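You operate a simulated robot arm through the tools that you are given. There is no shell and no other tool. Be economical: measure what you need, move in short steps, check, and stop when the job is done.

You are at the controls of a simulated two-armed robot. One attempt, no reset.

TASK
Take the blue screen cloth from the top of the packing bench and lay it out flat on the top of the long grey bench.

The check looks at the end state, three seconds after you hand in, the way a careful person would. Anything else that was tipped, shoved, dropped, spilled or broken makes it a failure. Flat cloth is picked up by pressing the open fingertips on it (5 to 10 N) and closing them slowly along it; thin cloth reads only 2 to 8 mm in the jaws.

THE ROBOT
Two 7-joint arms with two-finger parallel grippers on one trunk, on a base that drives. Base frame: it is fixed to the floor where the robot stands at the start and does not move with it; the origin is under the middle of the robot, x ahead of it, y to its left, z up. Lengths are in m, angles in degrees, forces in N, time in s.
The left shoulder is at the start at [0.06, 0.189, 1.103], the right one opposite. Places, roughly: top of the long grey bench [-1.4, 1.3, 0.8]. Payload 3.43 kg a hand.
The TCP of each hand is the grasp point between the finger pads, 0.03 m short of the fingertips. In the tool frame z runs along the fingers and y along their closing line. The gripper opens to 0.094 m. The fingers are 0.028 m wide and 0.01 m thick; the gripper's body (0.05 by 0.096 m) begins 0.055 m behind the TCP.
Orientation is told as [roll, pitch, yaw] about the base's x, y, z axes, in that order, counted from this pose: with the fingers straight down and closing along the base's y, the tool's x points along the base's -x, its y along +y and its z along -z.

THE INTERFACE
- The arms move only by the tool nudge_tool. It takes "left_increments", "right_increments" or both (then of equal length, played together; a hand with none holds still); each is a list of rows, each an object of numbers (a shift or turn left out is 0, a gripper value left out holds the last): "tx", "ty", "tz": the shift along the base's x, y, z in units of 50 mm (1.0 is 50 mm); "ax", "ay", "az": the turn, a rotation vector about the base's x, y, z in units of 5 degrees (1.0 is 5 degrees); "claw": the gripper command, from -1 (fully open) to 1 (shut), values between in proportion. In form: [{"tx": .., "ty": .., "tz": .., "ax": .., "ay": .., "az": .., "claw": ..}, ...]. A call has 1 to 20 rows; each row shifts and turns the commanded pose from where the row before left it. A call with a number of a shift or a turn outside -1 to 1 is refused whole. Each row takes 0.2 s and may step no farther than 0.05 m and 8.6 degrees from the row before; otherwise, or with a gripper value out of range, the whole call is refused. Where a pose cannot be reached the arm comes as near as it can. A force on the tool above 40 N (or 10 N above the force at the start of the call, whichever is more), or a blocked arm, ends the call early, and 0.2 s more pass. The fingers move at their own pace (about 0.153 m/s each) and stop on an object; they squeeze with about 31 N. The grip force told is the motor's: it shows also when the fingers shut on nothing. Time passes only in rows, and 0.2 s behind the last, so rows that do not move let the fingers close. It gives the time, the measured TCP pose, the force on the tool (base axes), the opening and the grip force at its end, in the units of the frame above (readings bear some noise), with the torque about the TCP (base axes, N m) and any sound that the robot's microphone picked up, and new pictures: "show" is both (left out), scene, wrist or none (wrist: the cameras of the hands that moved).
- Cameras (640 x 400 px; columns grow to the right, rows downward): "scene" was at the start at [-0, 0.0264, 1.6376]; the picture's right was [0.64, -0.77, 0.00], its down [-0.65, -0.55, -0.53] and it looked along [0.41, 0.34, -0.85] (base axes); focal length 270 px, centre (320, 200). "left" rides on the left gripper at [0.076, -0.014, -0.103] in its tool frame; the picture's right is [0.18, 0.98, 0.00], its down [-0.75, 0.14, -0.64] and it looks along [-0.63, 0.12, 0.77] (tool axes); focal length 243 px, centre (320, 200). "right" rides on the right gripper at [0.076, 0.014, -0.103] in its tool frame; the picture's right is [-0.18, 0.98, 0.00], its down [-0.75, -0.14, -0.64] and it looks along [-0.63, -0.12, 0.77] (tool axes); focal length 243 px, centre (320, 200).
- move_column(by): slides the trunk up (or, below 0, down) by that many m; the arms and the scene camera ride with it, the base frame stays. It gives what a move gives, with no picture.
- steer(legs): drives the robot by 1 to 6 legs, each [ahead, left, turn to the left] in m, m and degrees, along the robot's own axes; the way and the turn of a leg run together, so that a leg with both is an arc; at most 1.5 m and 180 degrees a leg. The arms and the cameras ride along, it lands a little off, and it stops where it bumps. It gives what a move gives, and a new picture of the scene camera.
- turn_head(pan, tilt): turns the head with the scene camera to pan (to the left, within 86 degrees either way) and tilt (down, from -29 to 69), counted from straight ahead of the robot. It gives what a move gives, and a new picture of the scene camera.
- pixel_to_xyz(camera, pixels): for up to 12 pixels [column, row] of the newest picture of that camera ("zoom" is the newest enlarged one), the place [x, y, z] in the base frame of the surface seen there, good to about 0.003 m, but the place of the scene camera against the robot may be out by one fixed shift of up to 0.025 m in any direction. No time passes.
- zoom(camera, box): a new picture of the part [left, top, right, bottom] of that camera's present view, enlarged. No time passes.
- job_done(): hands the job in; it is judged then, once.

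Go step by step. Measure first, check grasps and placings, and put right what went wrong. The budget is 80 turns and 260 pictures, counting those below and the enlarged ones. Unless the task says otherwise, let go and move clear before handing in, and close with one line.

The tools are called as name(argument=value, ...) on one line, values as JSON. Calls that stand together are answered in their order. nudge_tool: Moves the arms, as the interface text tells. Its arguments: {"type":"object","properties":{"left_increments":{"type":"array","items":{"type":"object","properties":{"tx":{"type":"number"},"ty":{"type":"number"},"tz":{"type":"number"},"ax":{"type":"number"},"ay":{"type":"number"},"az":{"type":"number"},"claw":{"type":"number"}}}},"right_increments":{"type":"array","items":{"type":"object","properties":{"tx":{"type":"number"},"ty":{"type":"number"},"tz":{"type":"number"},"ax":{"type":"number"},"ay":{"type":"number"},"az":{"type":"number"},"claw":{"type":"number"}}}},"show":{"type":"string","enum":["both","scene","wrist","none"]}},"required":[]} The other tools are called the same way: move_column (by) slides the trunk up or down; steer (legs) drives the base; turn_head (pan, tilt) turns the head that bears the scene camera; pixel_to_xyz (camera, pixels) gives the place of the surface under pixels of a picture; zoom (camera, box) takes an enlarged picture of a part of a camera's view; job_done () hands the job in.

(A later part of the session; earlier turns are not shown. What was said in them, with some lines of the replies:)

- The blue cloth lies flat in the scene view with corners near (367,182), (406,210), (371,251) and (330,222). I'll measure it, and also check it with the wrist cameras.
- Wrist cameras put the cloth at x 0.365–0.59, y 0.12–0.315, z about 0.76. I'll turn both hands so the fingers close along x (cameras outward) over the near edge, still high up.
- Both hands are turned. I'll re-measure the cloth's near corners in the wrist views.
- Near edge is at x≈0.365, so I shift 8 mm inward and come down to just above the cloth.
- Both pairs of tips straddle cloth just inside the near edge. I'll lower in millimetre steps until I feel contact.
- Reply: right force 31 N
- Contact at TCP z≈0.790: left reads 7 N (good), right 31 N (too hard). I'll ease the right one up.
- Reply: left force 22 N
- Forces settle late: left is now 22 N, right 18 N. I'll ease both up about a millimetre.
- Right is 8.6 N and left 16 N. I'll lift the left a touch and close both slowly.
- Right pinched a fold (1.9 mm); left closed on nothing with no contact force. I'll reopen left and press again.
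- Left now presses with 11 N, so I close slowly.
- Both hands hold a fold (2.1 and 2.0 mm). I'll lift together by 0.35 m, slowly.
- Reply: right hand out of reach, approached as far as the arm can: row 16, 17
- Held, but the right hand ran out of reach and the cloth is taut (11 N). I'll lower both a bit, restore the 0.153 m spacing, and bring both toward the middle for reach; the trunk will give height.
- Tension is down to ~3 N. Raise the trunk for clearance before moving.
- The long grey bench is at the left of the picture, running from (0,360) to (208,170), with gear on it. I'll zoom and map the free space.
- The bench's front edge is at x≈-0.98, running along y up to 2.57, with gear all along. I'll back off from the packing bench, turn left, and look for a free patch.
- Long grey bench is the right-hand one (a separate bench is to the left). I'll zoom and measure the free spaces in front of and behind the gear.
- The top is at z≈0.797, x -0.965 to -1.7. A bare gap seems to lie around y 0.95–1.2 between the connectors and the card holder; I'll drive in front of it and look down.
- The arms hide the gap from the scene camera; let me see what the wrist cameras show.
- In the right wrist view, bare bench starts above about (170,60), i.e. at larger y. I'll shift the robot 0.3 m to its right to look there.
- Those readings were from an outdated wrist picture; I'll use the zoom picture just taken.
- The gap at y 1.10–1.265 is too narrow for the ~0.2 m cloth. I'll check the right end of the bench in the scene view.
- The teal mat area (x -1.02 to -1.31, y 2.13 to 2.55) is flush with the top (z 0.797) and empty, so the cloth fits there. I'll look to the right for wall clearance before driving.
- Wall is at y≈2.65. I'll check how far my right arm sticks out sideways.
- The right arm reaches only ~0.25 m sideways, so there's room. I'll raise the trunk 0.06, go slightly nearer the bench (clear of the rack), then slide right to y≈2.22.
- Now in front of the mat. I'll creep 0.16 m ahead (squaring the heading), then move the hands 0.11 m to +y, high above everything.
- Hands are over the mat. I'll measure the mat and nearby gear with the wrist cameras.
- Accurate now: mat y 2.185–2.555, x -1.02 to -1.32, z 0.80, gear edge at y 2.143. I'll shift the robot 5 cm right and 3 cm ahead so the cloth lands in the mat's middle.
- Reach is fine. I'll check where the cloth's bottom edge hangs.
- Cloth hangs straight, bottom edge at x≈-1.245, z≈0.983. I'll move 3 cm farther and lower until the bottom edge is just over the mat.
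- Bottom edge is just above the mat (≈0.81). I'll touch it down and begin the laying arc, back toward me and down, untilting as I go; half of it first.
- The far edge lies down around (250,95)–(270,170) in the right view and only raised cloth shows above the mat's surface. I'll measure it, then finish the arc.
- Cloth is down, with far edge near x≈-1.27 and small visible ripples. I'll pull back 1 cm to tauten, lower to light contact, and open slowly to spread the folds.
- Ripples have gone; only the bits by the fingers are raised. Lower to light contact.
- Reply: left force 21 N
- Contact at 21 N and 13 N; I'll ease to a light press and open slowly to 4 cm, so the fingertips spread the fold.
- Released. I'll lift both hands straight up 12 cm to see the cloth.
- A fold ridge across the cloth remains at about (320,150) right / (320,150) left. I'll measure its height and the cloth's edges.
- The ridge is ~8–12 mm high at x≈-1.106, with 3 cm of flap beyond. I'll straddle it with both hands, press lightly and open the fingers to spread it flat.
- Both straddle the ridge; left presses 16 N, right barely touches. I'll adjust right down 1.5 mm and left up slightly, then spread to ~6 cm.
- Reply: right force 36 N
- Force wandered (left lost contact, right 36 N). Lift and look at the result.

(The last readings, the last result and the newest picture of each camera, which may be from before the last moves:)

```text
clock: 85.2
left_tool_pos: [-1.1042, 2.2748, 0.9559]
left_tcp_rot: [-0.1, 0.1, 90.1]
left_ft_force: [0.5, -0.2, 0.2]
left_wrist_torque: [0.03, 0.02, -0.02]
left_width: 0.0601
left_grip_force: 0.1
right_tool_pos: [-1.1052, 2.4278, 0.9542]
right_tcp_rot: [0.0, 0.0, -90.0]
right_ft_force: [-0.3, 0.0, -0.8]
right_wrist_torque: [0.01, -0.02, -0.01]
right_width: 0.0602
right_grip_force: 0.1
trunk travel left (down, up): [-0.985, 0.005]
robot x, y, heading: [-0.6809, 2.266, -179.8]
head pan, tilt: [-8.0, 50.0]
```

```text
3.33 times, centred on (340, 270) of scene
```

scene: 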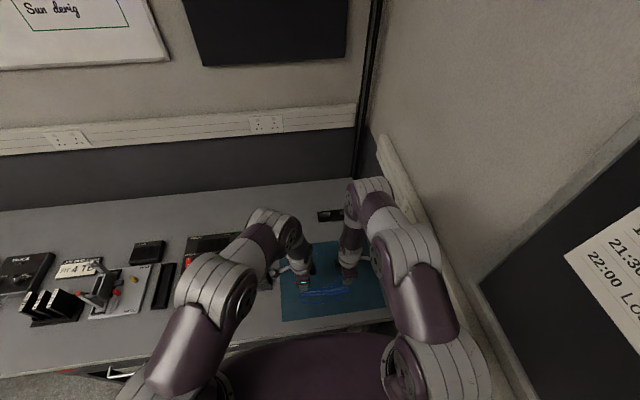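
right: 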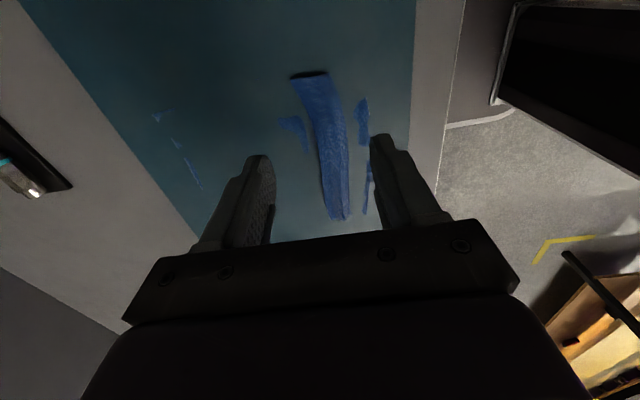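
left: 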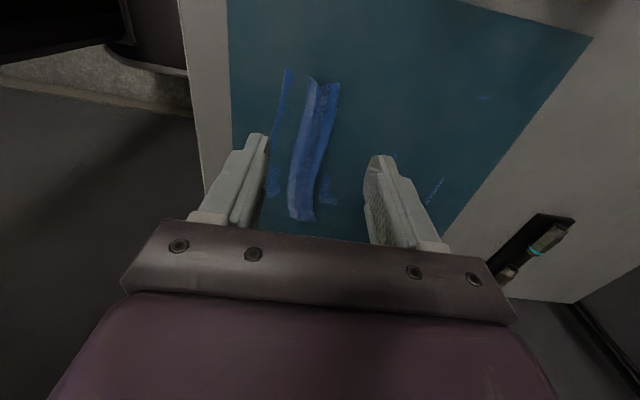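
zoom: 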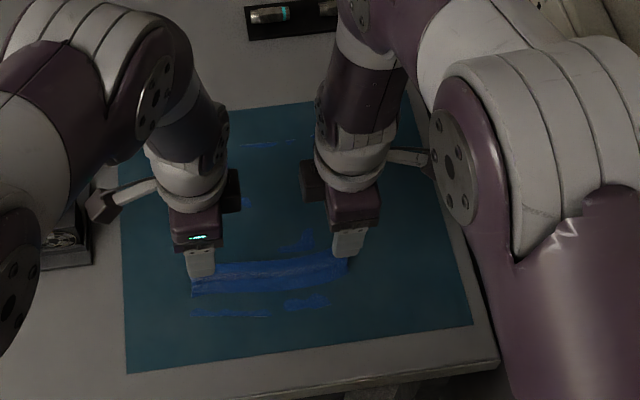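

The ridge remains. I'll close the fingers, press both hands onto the near flap (x≈-1.075), and drag it toward me to draw the ridge out.

nudge_tool(left_increments=[{"tx": 0.3, "claw": 1}, {"tx": 0.29}, {"tz": -0.6}, {"tz": -0.6}, {"tz": -0.6}, {"tz": -0.4}, {"tz": -0.22}, {}, {}, {}], right_increments=[{"tx": 0.3, "claw": 1}, {"tx": 0.31}, {"tz": -0.6}, {"tz": -0.6}, {"tz": -0.6}, {"tz": -0.4}, {"tz": -0.2}, {}, {}, {}], show="wrist")

```text
clock: 87.4
left_tool_pos: [-1.0739, 2.2733, 0.8363]
left_tcp_rot: [0.1, 0.0, 90.1]
left_ft_force: [0.3, -0.1, 0.6]
left_wrist_torque: [0.02, 0.0, 0.0]
left_width: 0.0002
left_grip_force: 31.2
right_tool_pos: [-1.0737, 2.4297, 0.8329]
right_tcp_rot: [-0.1, 0.0, -89.9]
right_ft_force: [0.2, 0.2, 0.2]
right_wrist_torque: [0.02, 0.01, 0.01]
right_width: 0.0
right_grip_force: 31.2
trunk travel left (down, up): [-0.985, 0.005]
robot x, y, heading: [-0.6838, 2.2662, -180.1]
head pan, tilt: [-8.0, 50.0]
```

right: 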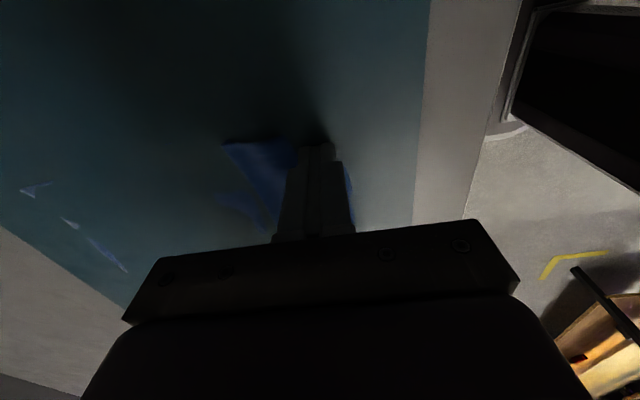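
left: 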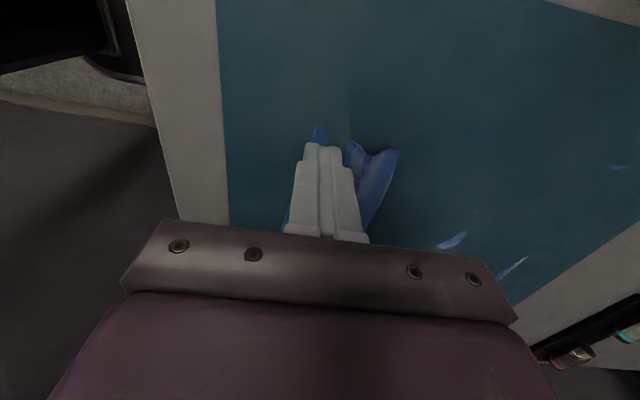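

Tips are over the flap just beside the ridge. Lower to contact.

nudge_tool(left_increments=[{"tz": -0.06}, {"tz": -0.06}, {}, {}, {}], right_increments=[{"tz": -0.03}, {"tz": -0.03}, {}, {}, {}], show="none")

```text
clock: 88.6
left_tool_pos: [-1.0742, 2.2736, 0.8316]
left_tcp_rot: [0.1, -0.1, 90.1]
left_ft_force: [-3.8, -3.5, 28.6]
left_wrist_torque: [-0.17, 0.09, 0.01]
left_width: 0.0002
left_grip_force: 31.3
right_tool_pos: [-1.0731, 2.4292, 0.8316]
right_tcp_rot: [0.0, 0.0, -89.9]
right_ft_force: [-0.5, 0.3, 1.9]
right_wrist_torque: [0.0, -0.04, 0.0]
right_width: 0.0
right_grip_force: 31.2
trunk travel left (down, up): [-0.985, 0.005]
robot x, y, heading: [-0.6823, 2.2673, -180.0]
head pan, tilt: [-8.0, 50.0]
```

Left 29 N, right 2 N; I'll balance them and drag 2 cm toward me slowly.

nudge_tool(left_increments=[{"tz": 0.024}, {}, {"tx": 0.05}, {"tx": 0.05}, {"tx": 0.05}, {"tx": 0.05}, {"tx": 0.05}, {"tx": 0.05}, {"tx": 0.05}, {"tx": 0.05}, {}], right_increments=[{"tz": -0.026}, {}, {"tx": 0.05}, {"tx": 0.05}, {"tx": 0.05}, {"tx": 0.05}, {"tx": 0.05}, {"tx": 0.05}, {"tx": 0.05}, {"tx": 0.05}, {}], show="wrist")

```text
clock: 91.0
left_tool_pos: [-1.0537, 2.273, 0.8314]
left_tcp_rot: [0.1, 0.0, 90.1]
left_ft_force: [-2.7, 0.5, 18.4]
left_wrist_torque: [-0.03, 0.08, -0.02]
left_width: 0.0
left_grip_force: 31.3
right_tool_pos: [-1.0538, 2.4281, 0.8307]
right_tcp_rot: [-0.1, 0.0, -89.9]
right_ft_force: [-7.2, 0.7, 35.8]
right_wrist_torque: [0.08, 0.12, 0.02]
right_width: 0.0002
right_grip_force: 31.0
trunk travel left (down, up): [-0.985, 0.005]
robot x, y, heading: [-0.6816, 2.2662, -180.0]
head pan, tilt: [-8.0, 50.0]
```

right: 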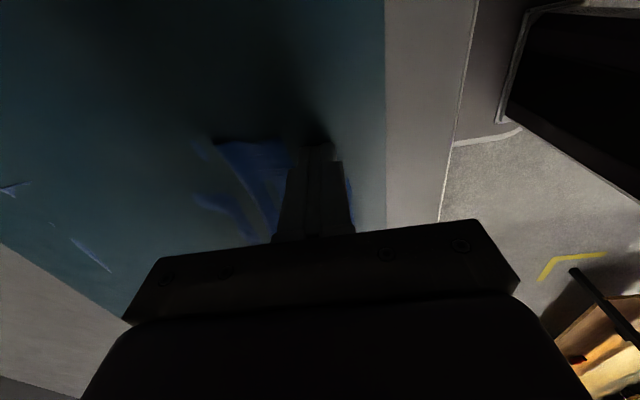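
left: 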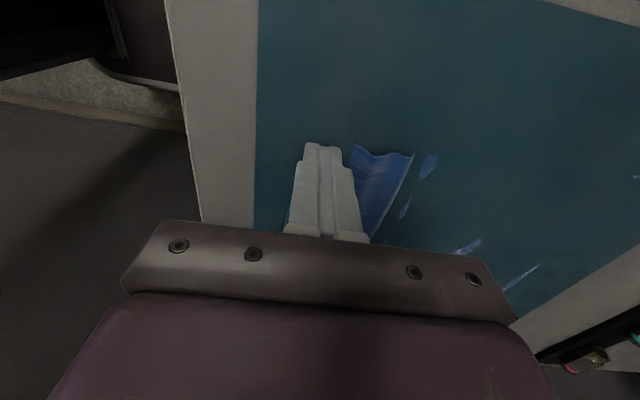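

Looks like the ridge widened and flattened. Lift and look.

nudge_tool(left_increments=[{"tz": 0.2}, {"tz": 0.5}, {"tz": 0.6}, {"tz": 0.6}, {"tz": 0.6}, {}, {}], right_increments=[{"tz": 0.2}, {"tz": 0.5}, {"tz": 0.6}, {"tz": 0.6}, {"tz": 0.6}, {}, {}], show="wrist")

zoom(camera="scene", box=[260, 210, 420, 330])

```text
clock: 92.6
left_tool_pos: [-1.0538, 2.2723, 0.9561]
left_tcp_rot: [-0.1, 0.0, 90.2]
left_ft_force: [1.0, 0.6, 0.0]
left_wrist_torque: [-0.02, 0.01, -0.01]
left_width: 0.0
left_grip_force: 31.2
right_tool_pos: [-1.0557, 2.4296, 0.9547]
right_tcp_rot: [0.0, 0.0, -89.9]
right_ft_force: [-0.1, 0.7, -0.1]
right_wrist_torque: [0.0, -0.01, -0.02]
right_width: 0.0
right_grip_force: 30.7
trunk travel left (down, up): [-0.985, 0.005]
robot x, y, heading: [-0.683, 2.2685, -180.0]
head pan, tilt: [-8.0, 50.0]
```

right: 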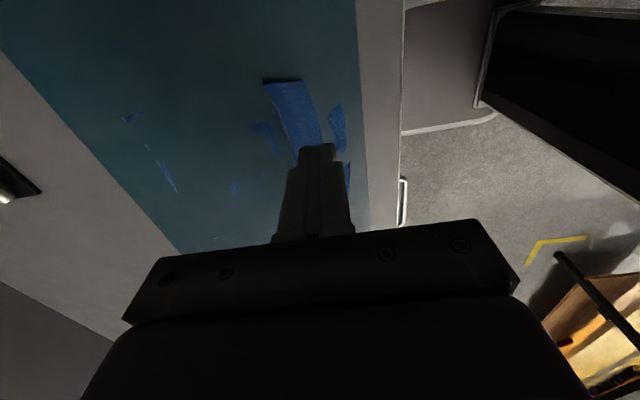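
left: 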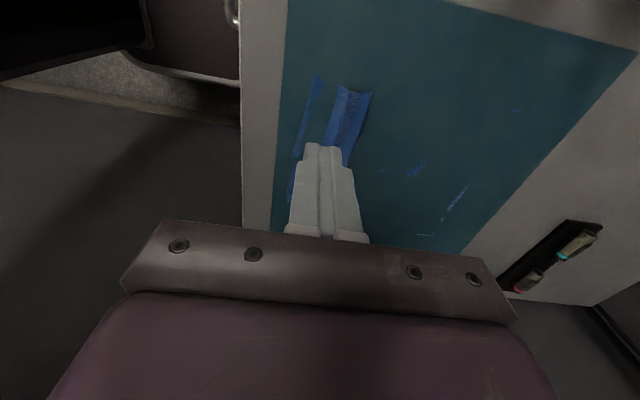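

```text
3.33 times, centred on (340, 270) of scene
```

zoom: 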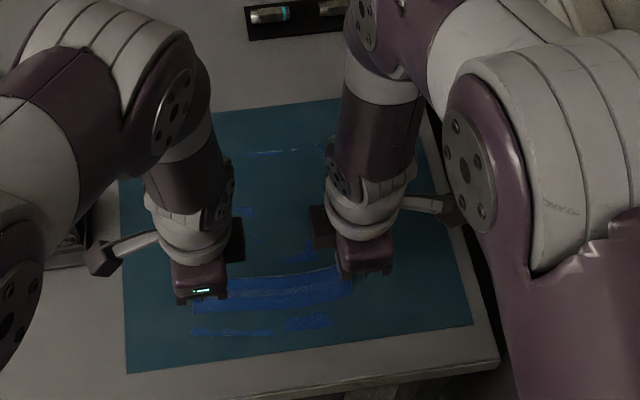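

Checking the ridge height and the edges again.

pixel_to_xyz(camera="right", pixels=[[280, 84], [283, 100], [300, 110], [315, 130], [285, 115], [336, 115], [345, 140], [265, 135], [130, 118], [165, 175]])

pixel_to_xyz(camera="left", pixels=[[345, 92], [360, 95], [340, 120], [355, 125], [350, 145], [318, 85], [308, 115], [300, 145], [415, 168], [455, 195]])

zoom(camera="left", box=[240, 60, 480, 240])

```text
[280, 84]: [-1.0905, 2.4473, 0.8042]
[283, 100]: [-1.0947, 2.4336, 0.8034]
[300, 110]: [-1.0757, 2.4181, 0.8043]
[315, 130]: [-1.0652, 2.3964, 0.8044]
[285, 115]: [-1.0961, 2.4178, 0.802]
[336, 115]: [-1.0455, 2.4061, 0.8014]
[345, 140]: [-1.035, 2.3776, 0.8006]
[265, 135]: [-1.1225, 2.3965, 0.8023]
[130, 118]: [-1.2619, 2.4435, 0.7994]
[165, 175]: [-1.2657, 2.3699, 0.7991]
```

```text
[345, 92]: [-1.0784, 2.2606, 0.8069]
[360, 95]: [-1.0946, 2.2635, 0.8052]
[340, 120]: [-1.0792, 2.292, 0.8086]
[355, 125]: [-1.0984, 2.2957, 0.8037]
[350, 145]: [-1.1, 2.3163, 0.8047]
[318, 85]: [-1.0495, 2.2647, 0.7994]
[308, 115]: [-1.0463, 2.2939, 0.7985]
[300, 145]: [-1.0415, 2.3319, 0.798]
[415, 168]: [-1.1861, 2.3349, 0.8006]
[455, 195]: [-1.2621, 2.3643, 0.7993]
```

```text
2.22 times, centred on (360, 150) of left
```

zoom: 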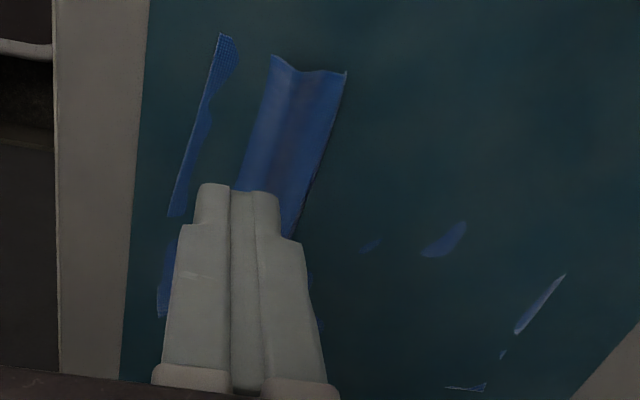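

Ridge is down to ~4 mm (right) and ~7 mm (left). I'll straddle it again (x≈-1.088) and spread with a firmer press.

nudge_tool(left_increments=[{"tx": -0.35, "claw": 0.064}, {"tx": -0.34, "ty": 0.1}, {"tz": -0.6}, {"tz": -0.6}, {"tz": -0.6}, {"tz": -0.4}, {"tz": -0.28}, {}, {}, {}], right_increments=[{"tx": -0.35, "claw": 0.064}, {"tx": -0.29}, {"tz": -0.6}, {"tz": -0.6}, {"tz": -0.6}, {"tz": -0.4}, {"tz": -0.26}, {}, {}, {}], show="none")

```text
clock: 94.8
left_tool_pos: [-1.0898, 2.2793, 0.8313]
left_tcp_rot: [0.0, -0.1, 90.1]
left_ft_force: [0.3, 0.2, 0.5]
left_wrist_torque: [0.04, 0.0, 0.01]
left_width: 0.0441
left_grip_force: 0.0
right_tool_pos: [-1.088, 2.4307, 0.8308]
right_tcp_rot: [-0.1, 0.1, -89.9]
right_ft_force: [-0.1, 0.5, 0.9]
right_wrist_torque: [0.03, -0.02, 0.02]
right_width: 0.0439
right_grip_force: 0.1
trunk travel left (down, up): [-0.985, 0.005]
robot x, y, heading: [-0.6864, 2.2632, -180.0]
head pan, tilt: [-8.0, 50.0]
```

nudge_tool(left_increments=[{"tz": -0.04}, {"tz": -0.02}, {}, {}, {}], right_increments=[{"tz": -0.04}, {"tz": -0.02}, {}, {}, {}], show="none")

```text
clock: 96.1
left_tool_pos: [-1.0896, 2.2796, 0.8301]
left_tcp_rot: [0.4, -0.1, 90.1]
left_ft_force: [1.7, -3.8, 21.4]
left_wrist_torque: [-0.25, -0.59, -0.11]
left_width: 0.0448
left_grip_force: 0.1
right_tool_pos: [-1.0872, 2.429, 0.8313]
right_tcp_rot: [-0.3, 0.0, -89.8]
right_ft_force: [0.8, 2.3, 20.3]
right_wrist_torque: [0.21, -0.62, 0.09]
right_width: 0.0445
right_grip_force: 1.1
trunk travel left (down, up): [-0.985, 0.005]
robot x, y, heading: [-0.6859, 2.2678, -179.9]
head pan, tilt: [-8.0, 50.0]
stopped in row 5 (left hand): the force on the tool passed its limit (the readings are from after the stop); the commanded pose is now the measured one
```

Both at ~20 N. Spread now to about 6.5 cm, then lift.

nudge_tool(left_increments=[{"tz": -0.015, "claw": 0.02}, {"claw": -0.02}, {"claw": -0.06}, {"claw": -0.1}, {"claw": -0.14}, {"claw": -0.18}, {"claw": -0.22}, {"claw": -0.26}, {"claw": -0.3}, {"claw": -0.34}, {"claw": -0.38}, {}], right_increments=[{"tz": -0.015, "claw": 0.02}, {"claw": -0.02}, {"claw": -0.06}, {"claw": -0.1}, {"claw": -0.14}, {"claw": -0.18}, {"claw": -0.22}, {"claw": -0.26}, {"claw": -0.3}, {"claw": -0.34}, {"claw": -0.38}, {}], show="none")

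nudge_tool(left_increments=[{"tz": 0.2}, {"tz": 0.5}, {"tz": 0.6}, {"tz": 0.6}, {"tz": 0.6}, {}, {}], right_increments=[{"tz": 0.2}, {"tz": 0.5}, {"tz": 0.6}, {"tz": 0.6}, {"tz": 0.6}, {}, {}], show="wrist")

```text
clock: 97.1
left_tool_pos: [-1.092, 2.2808, 0.8312]
left_tcp_rot: [0.5, -0.3, 90.0]
left_ft_force: [0.4, -3.5, 20.7]
left_wrist_torque: [-0.24, -0.62, -0.14]
left_width: 0.0512
left_grip_force: 0.2
right_tool_pos: [-1.0884, 2.429, 0.8315]
right_tcp_rot: [-0.6, 0.1, -89.8]
right_ft_force: [-0.2, 1.8, 24.8]
right_wrist_torque: [0.26, -0.85, 0.09]
right_width: 0.0515
right_grip_force: 0.0
trunk travel left (down, up): [-0.985, 0.005]
robot x, y, heading: [-0.6833, 2.2715, -179.6]
head pan, tilt: [-8.0, 50.0]
stopped in row 4 (left hand): the force on the tool passed its limit (the readings are from after the stop); the commanded pose is now the measured one
```

```text
clock: 98.7
left_tool_pos: [-1.0935, 2.2817, 0.953]
left_tcp_rot: [0.3, -0.2, 90.1]
left_ft_force: [0.3, 0.9, -0.6]
left_wrist_torque: [0.0, -0.02, 0.0]
left_width: 0.0519
left_grip_force: 0.1
right_tool_pos: [-1.0897, 2.4296, 0.9543]
right_tcp_rot: [-0.2, 0.0, -89.9]
right_ft_force: [-0.3, -0.1, 0.3]
right_wrist_torque: [0.01, -0.02, -0.03]
right_width: 0.0516
right_grip_force: 0.0
trunk travel left (down, up): [-0.985, 0.005]
robot x, y, heading: [-0.6854, 2.2645, -179.8]
head pan, tilt: [-8.0, 50.0]
```

right: 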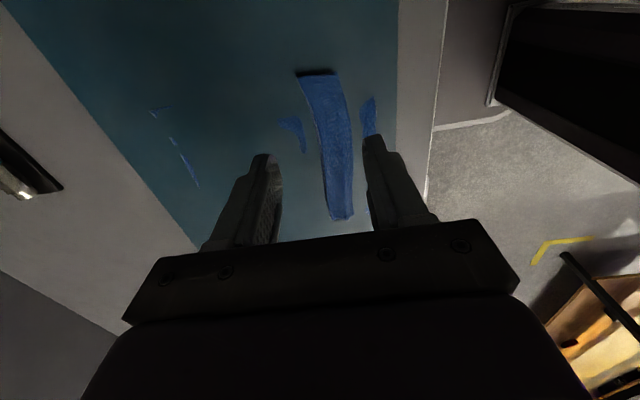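
left: 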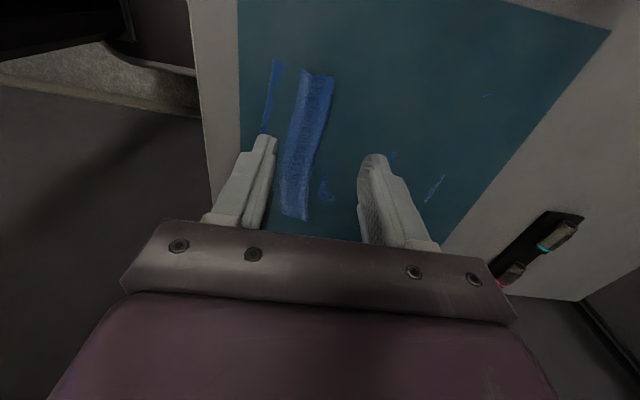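

pixel_to_xyz(camera="right", pixels=[[318, 85], [330, 85], [325, 110], [335, 125], [332, 150], [340, 180], [342, 205], [370, 110], [295, 125], [180, 160]])

pixel_to_xyz(camera="left", pixels=[[305, 85], [320, 85], [300, 120], [310, 120], [293, 160], [303, 160], [295, 200], [272, 90], [325, 190], [433, 188]])

zoom(camera="left", box=[200, 40, 460, 240])

```text
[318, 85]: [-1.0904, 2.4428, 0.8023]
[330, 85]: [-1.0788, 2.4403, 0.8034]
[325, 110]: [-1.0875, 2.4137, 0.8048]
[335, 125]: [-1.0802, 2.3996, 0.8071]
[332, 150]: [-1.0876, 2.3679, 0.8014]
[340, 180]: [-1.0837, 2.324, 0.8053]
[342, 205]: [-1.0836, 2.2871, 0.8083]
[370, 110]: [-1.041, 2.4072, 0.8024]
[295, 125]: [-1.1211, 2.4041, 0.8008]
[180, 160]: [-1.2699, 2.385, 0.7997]
```

```text
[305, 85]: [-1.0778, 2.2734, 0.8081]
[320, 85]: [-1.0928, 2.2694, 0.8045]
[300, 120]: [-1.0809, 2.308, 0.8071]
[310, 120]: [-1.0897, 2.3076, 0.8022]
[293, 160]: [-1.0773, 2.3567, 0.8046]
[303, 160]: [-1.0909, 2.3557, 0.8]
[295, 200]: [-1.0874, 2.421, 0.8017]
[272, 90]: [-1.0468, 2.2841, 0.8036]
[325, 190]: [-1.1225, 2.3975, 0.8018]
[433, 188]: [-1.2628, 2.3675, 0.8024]
```

```text
2.00 times, centred on (330, 140) of left
```

zoom: 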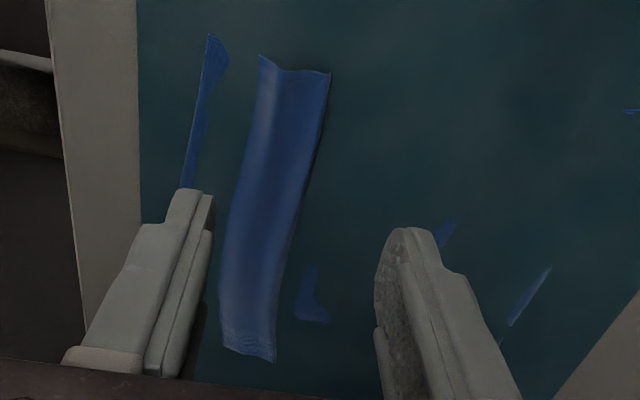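

The ridge is now a smooth 3–7 mm swell and the cloth spans x -1.27 to -1.04, y 2.26 to 2.45, its full 0.23 × 0.19 m, so it is laid out. I'll raise the hands and back away to check everything.

nudge_tool(left_increments=[{"tz": 0.7}, {"tz": 0.8}, {"tz": 0.8}, {"tz": 0.8}, {}], right_increments=[{"tz": 0.7}, {"tz": 0.8}, {"tz": 0.8}, {"tz": 0.8}, {}], show="none")

steer(legs=[[-0.15, 0, 0], [0, 0.5, 0]])

turn_head(pan=-35, tilt=45)

```text
clock: 99.9
left_tool_pos: [-1.0935, 2.2821, 1.1083]
left_tcp_rot: [0.3, -0.2, 90.1]
left_ft_force: [0.0, -0.4, 0.5]
left_wrist_torque: [0.01, -0.06, 0.0]
left_width: 0.0516
left_grip_force: 0.0
right_tool_pos: [-1.0889, 2.4308, 1.1086]
right_tcp_rot: [-0.2, 0.1, -89.7]
right_ft_force: [0.0, -0.6, 0.1]
right_wrist_torque: [0.01, 0.0, 0.01]
right_width: 0.0516
right_grip_force: 0.0
trunk travel left (down, up): [-0.985, 0.005]
robot x, y, heading: [-0.6839, 2.2688, -180.0]
head pan, tilt: [-8.0, 50.0]
```

```text
clock: 103.8
left_tool_pos: [-0.942, 1.7809, 1.1085]
left_tcp_rot: [0.4, -0.2, 90.5]
left_ft_force: [-0.3, 0.0, -0.3]
left_wrist_torque: [-0.04, -0.01, -0.01]
left_width: 0.0516
left_grip_force: 0.1
right_tool_pos: [-0.9381, 1.9298, 1.1087]
right_tcp_rot: [-0.2, -0.1, -89.6]
right_ft_force: [-0.4, -0.1, 0.6]
right_wrist_torque: [0.0, -0.02, 0.0]
right_width: 0.0516
right_grip_force: 0.0
trunk travel left (down, up): [-0.985, 0.005]
robot x, y, heading: [-0.5335, 1.7662, -179.8]
head pan, tilt: [-8.0, 50.0]
```

scene: 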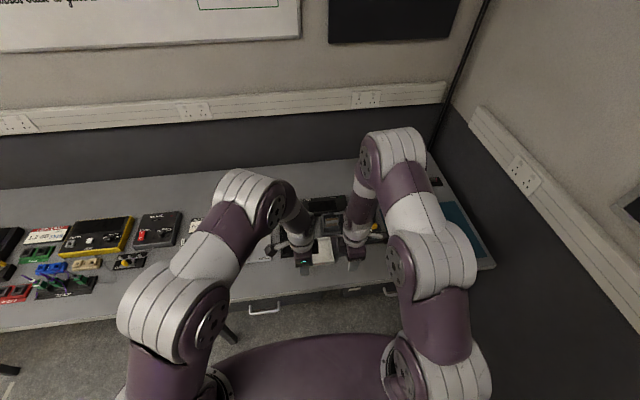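

```text
clock: 104.7
left_tool_pos: [-0.9426, 1.7787, 1.1092]
left_tcp_rot: [0.3, -0.1, 90.4]
left_ft_force: [0.4, 0.0, -0.1]
left_wrist_torque: [0.04, -0.01, 0.01]
left_width: 0.0518
left_grip_force: 0.1
right_tool_pos: [-0.9384, 1.9279, 1.1095]
right_tcp_rot: [-0.2, 0.0, -89.7]
right_ft_force: [0.1, -0.4, 0.4]
right_wrist_torque: [-0.01, -0.02, -0.04]
right_width: 0.0519
right_grip_force: 0.1
trunk travel left (down, up): [-0.985, 0.005]
robot x, y, heading: [-0.5337, 1.7685, -179.5]
head pan, tilt: [-35.0, 45.0]
```

scene: 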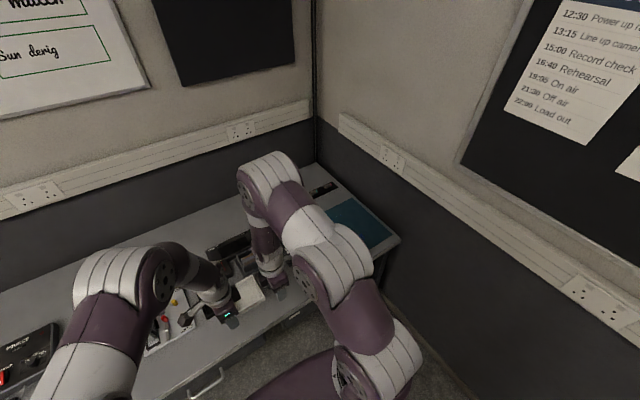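

The arm hides the mat; I'll back off more and look again.

steer(legs=[[-0.25, 0.5, 0], [0, 0, -35]])

turn_head(pan=0, tilt=30)

zoom(camera="scene", box=[160, 100, 480, 300])

```text
clock: 109.6
left_tool_pos: [-0.6063, 1.5084, 1.1101]
left_tcp_rot: [0.4, -0.2, 56.8]
left_ft_force: [0.4, -0.7, -0.3]
left_wrist_torque: [-0.01, 0.02, -0.01]
left_width: 0.0516
left_grip_force: 0.0
right_tool_pos: [-0.5209, 1.6286, 1.1075]
right_tcp_rot: [-0.2, 0.1, -123.3]
right_ft_force: [0.0, 0.1, -0.3]
right_wrist_torque: [-0.02, 0.03, -0.02]
right_width: 0.0519
right_grip_force: 0.0
trunk travel left (down, up): [-0.985, 0.005]
robot x, y, heading: [-0.2752, 1.2735, 146.9]
head pan, tilt: [-35.0, 45.0]
```

scene: 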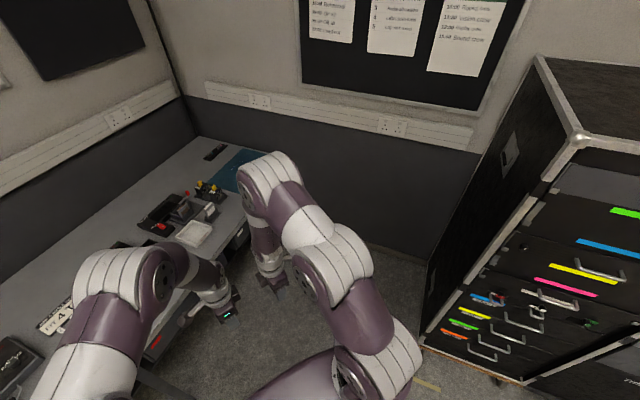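

```text
clock: 110.6
left_tool_pos: [-0.6054, 1.5079, 1.1102]
left_tcp_rot: [0.4, -0.2, 56.7]
left_ft_force: [-0.2, 0.0, 0.2]
left_wrist_torque: [-0.01, 0.01, 0.04]
left_width: 0.0517
left_grip_force: 0.1
right_tool_pos: [-0.5204, 1.6294, 1.1081]
right_tcp_rot: [-0.1, 0.0, -123.4]
right_ft_force: [-0.5, -0.1, 0.4]
right_wrist_torque: [-0.01, -0.03, 0.01]
right_width: 0.0518
right_grip_force: 0.1
trunk travel left (down, up): [-0.985, 0.005]
robot x, y, heading: [-0.276, 1.2704, 146.9]
head pan, tilt: [0.0, 30.0]
```

scene: 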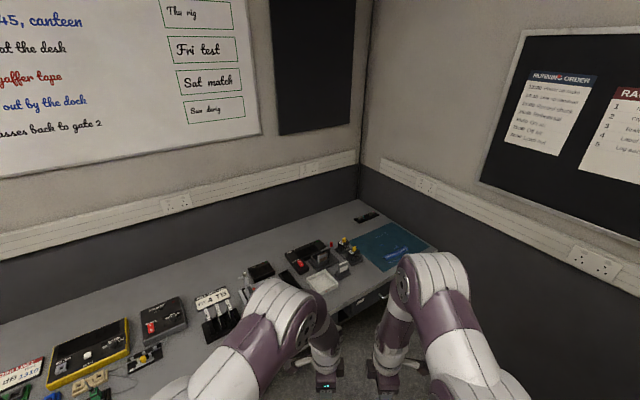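

```text
2.00 times, centred on (320, 200) of scene
```

zoom: 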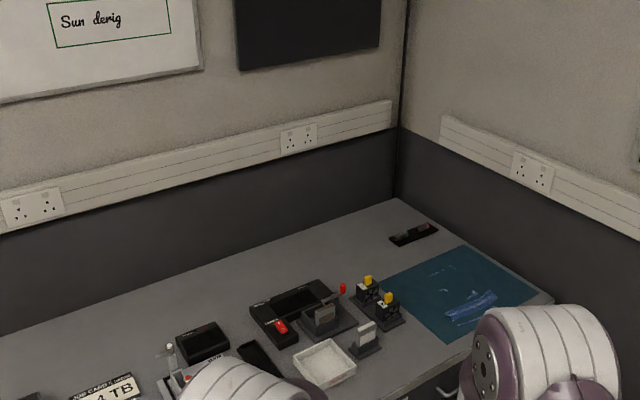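

The zoom picture shows the cloth lying on the mat at the bench's end, around (470,300), with only a slight swell. All the gear on the bench is undisturbed and both hands are clear and empty, so I'm handing in.

job_done()

```text
The job is handed in.
```

I moved the blue screen cloth from the packing bench and laid it out on the right-hand end of the long grey bench, on the teal mat there. It isn't perfectly flat: a smooth swell of about 3–7 mm remains across it near the front edge. The mat was the only clear patch I found in reach that was big enough. Most of the cloth is hidden by the mat in the pictures, so I judged its position mainly from measured points. Nothing else on the bench looked moved in the last picture, and both hands were empty and clear when I handed in.
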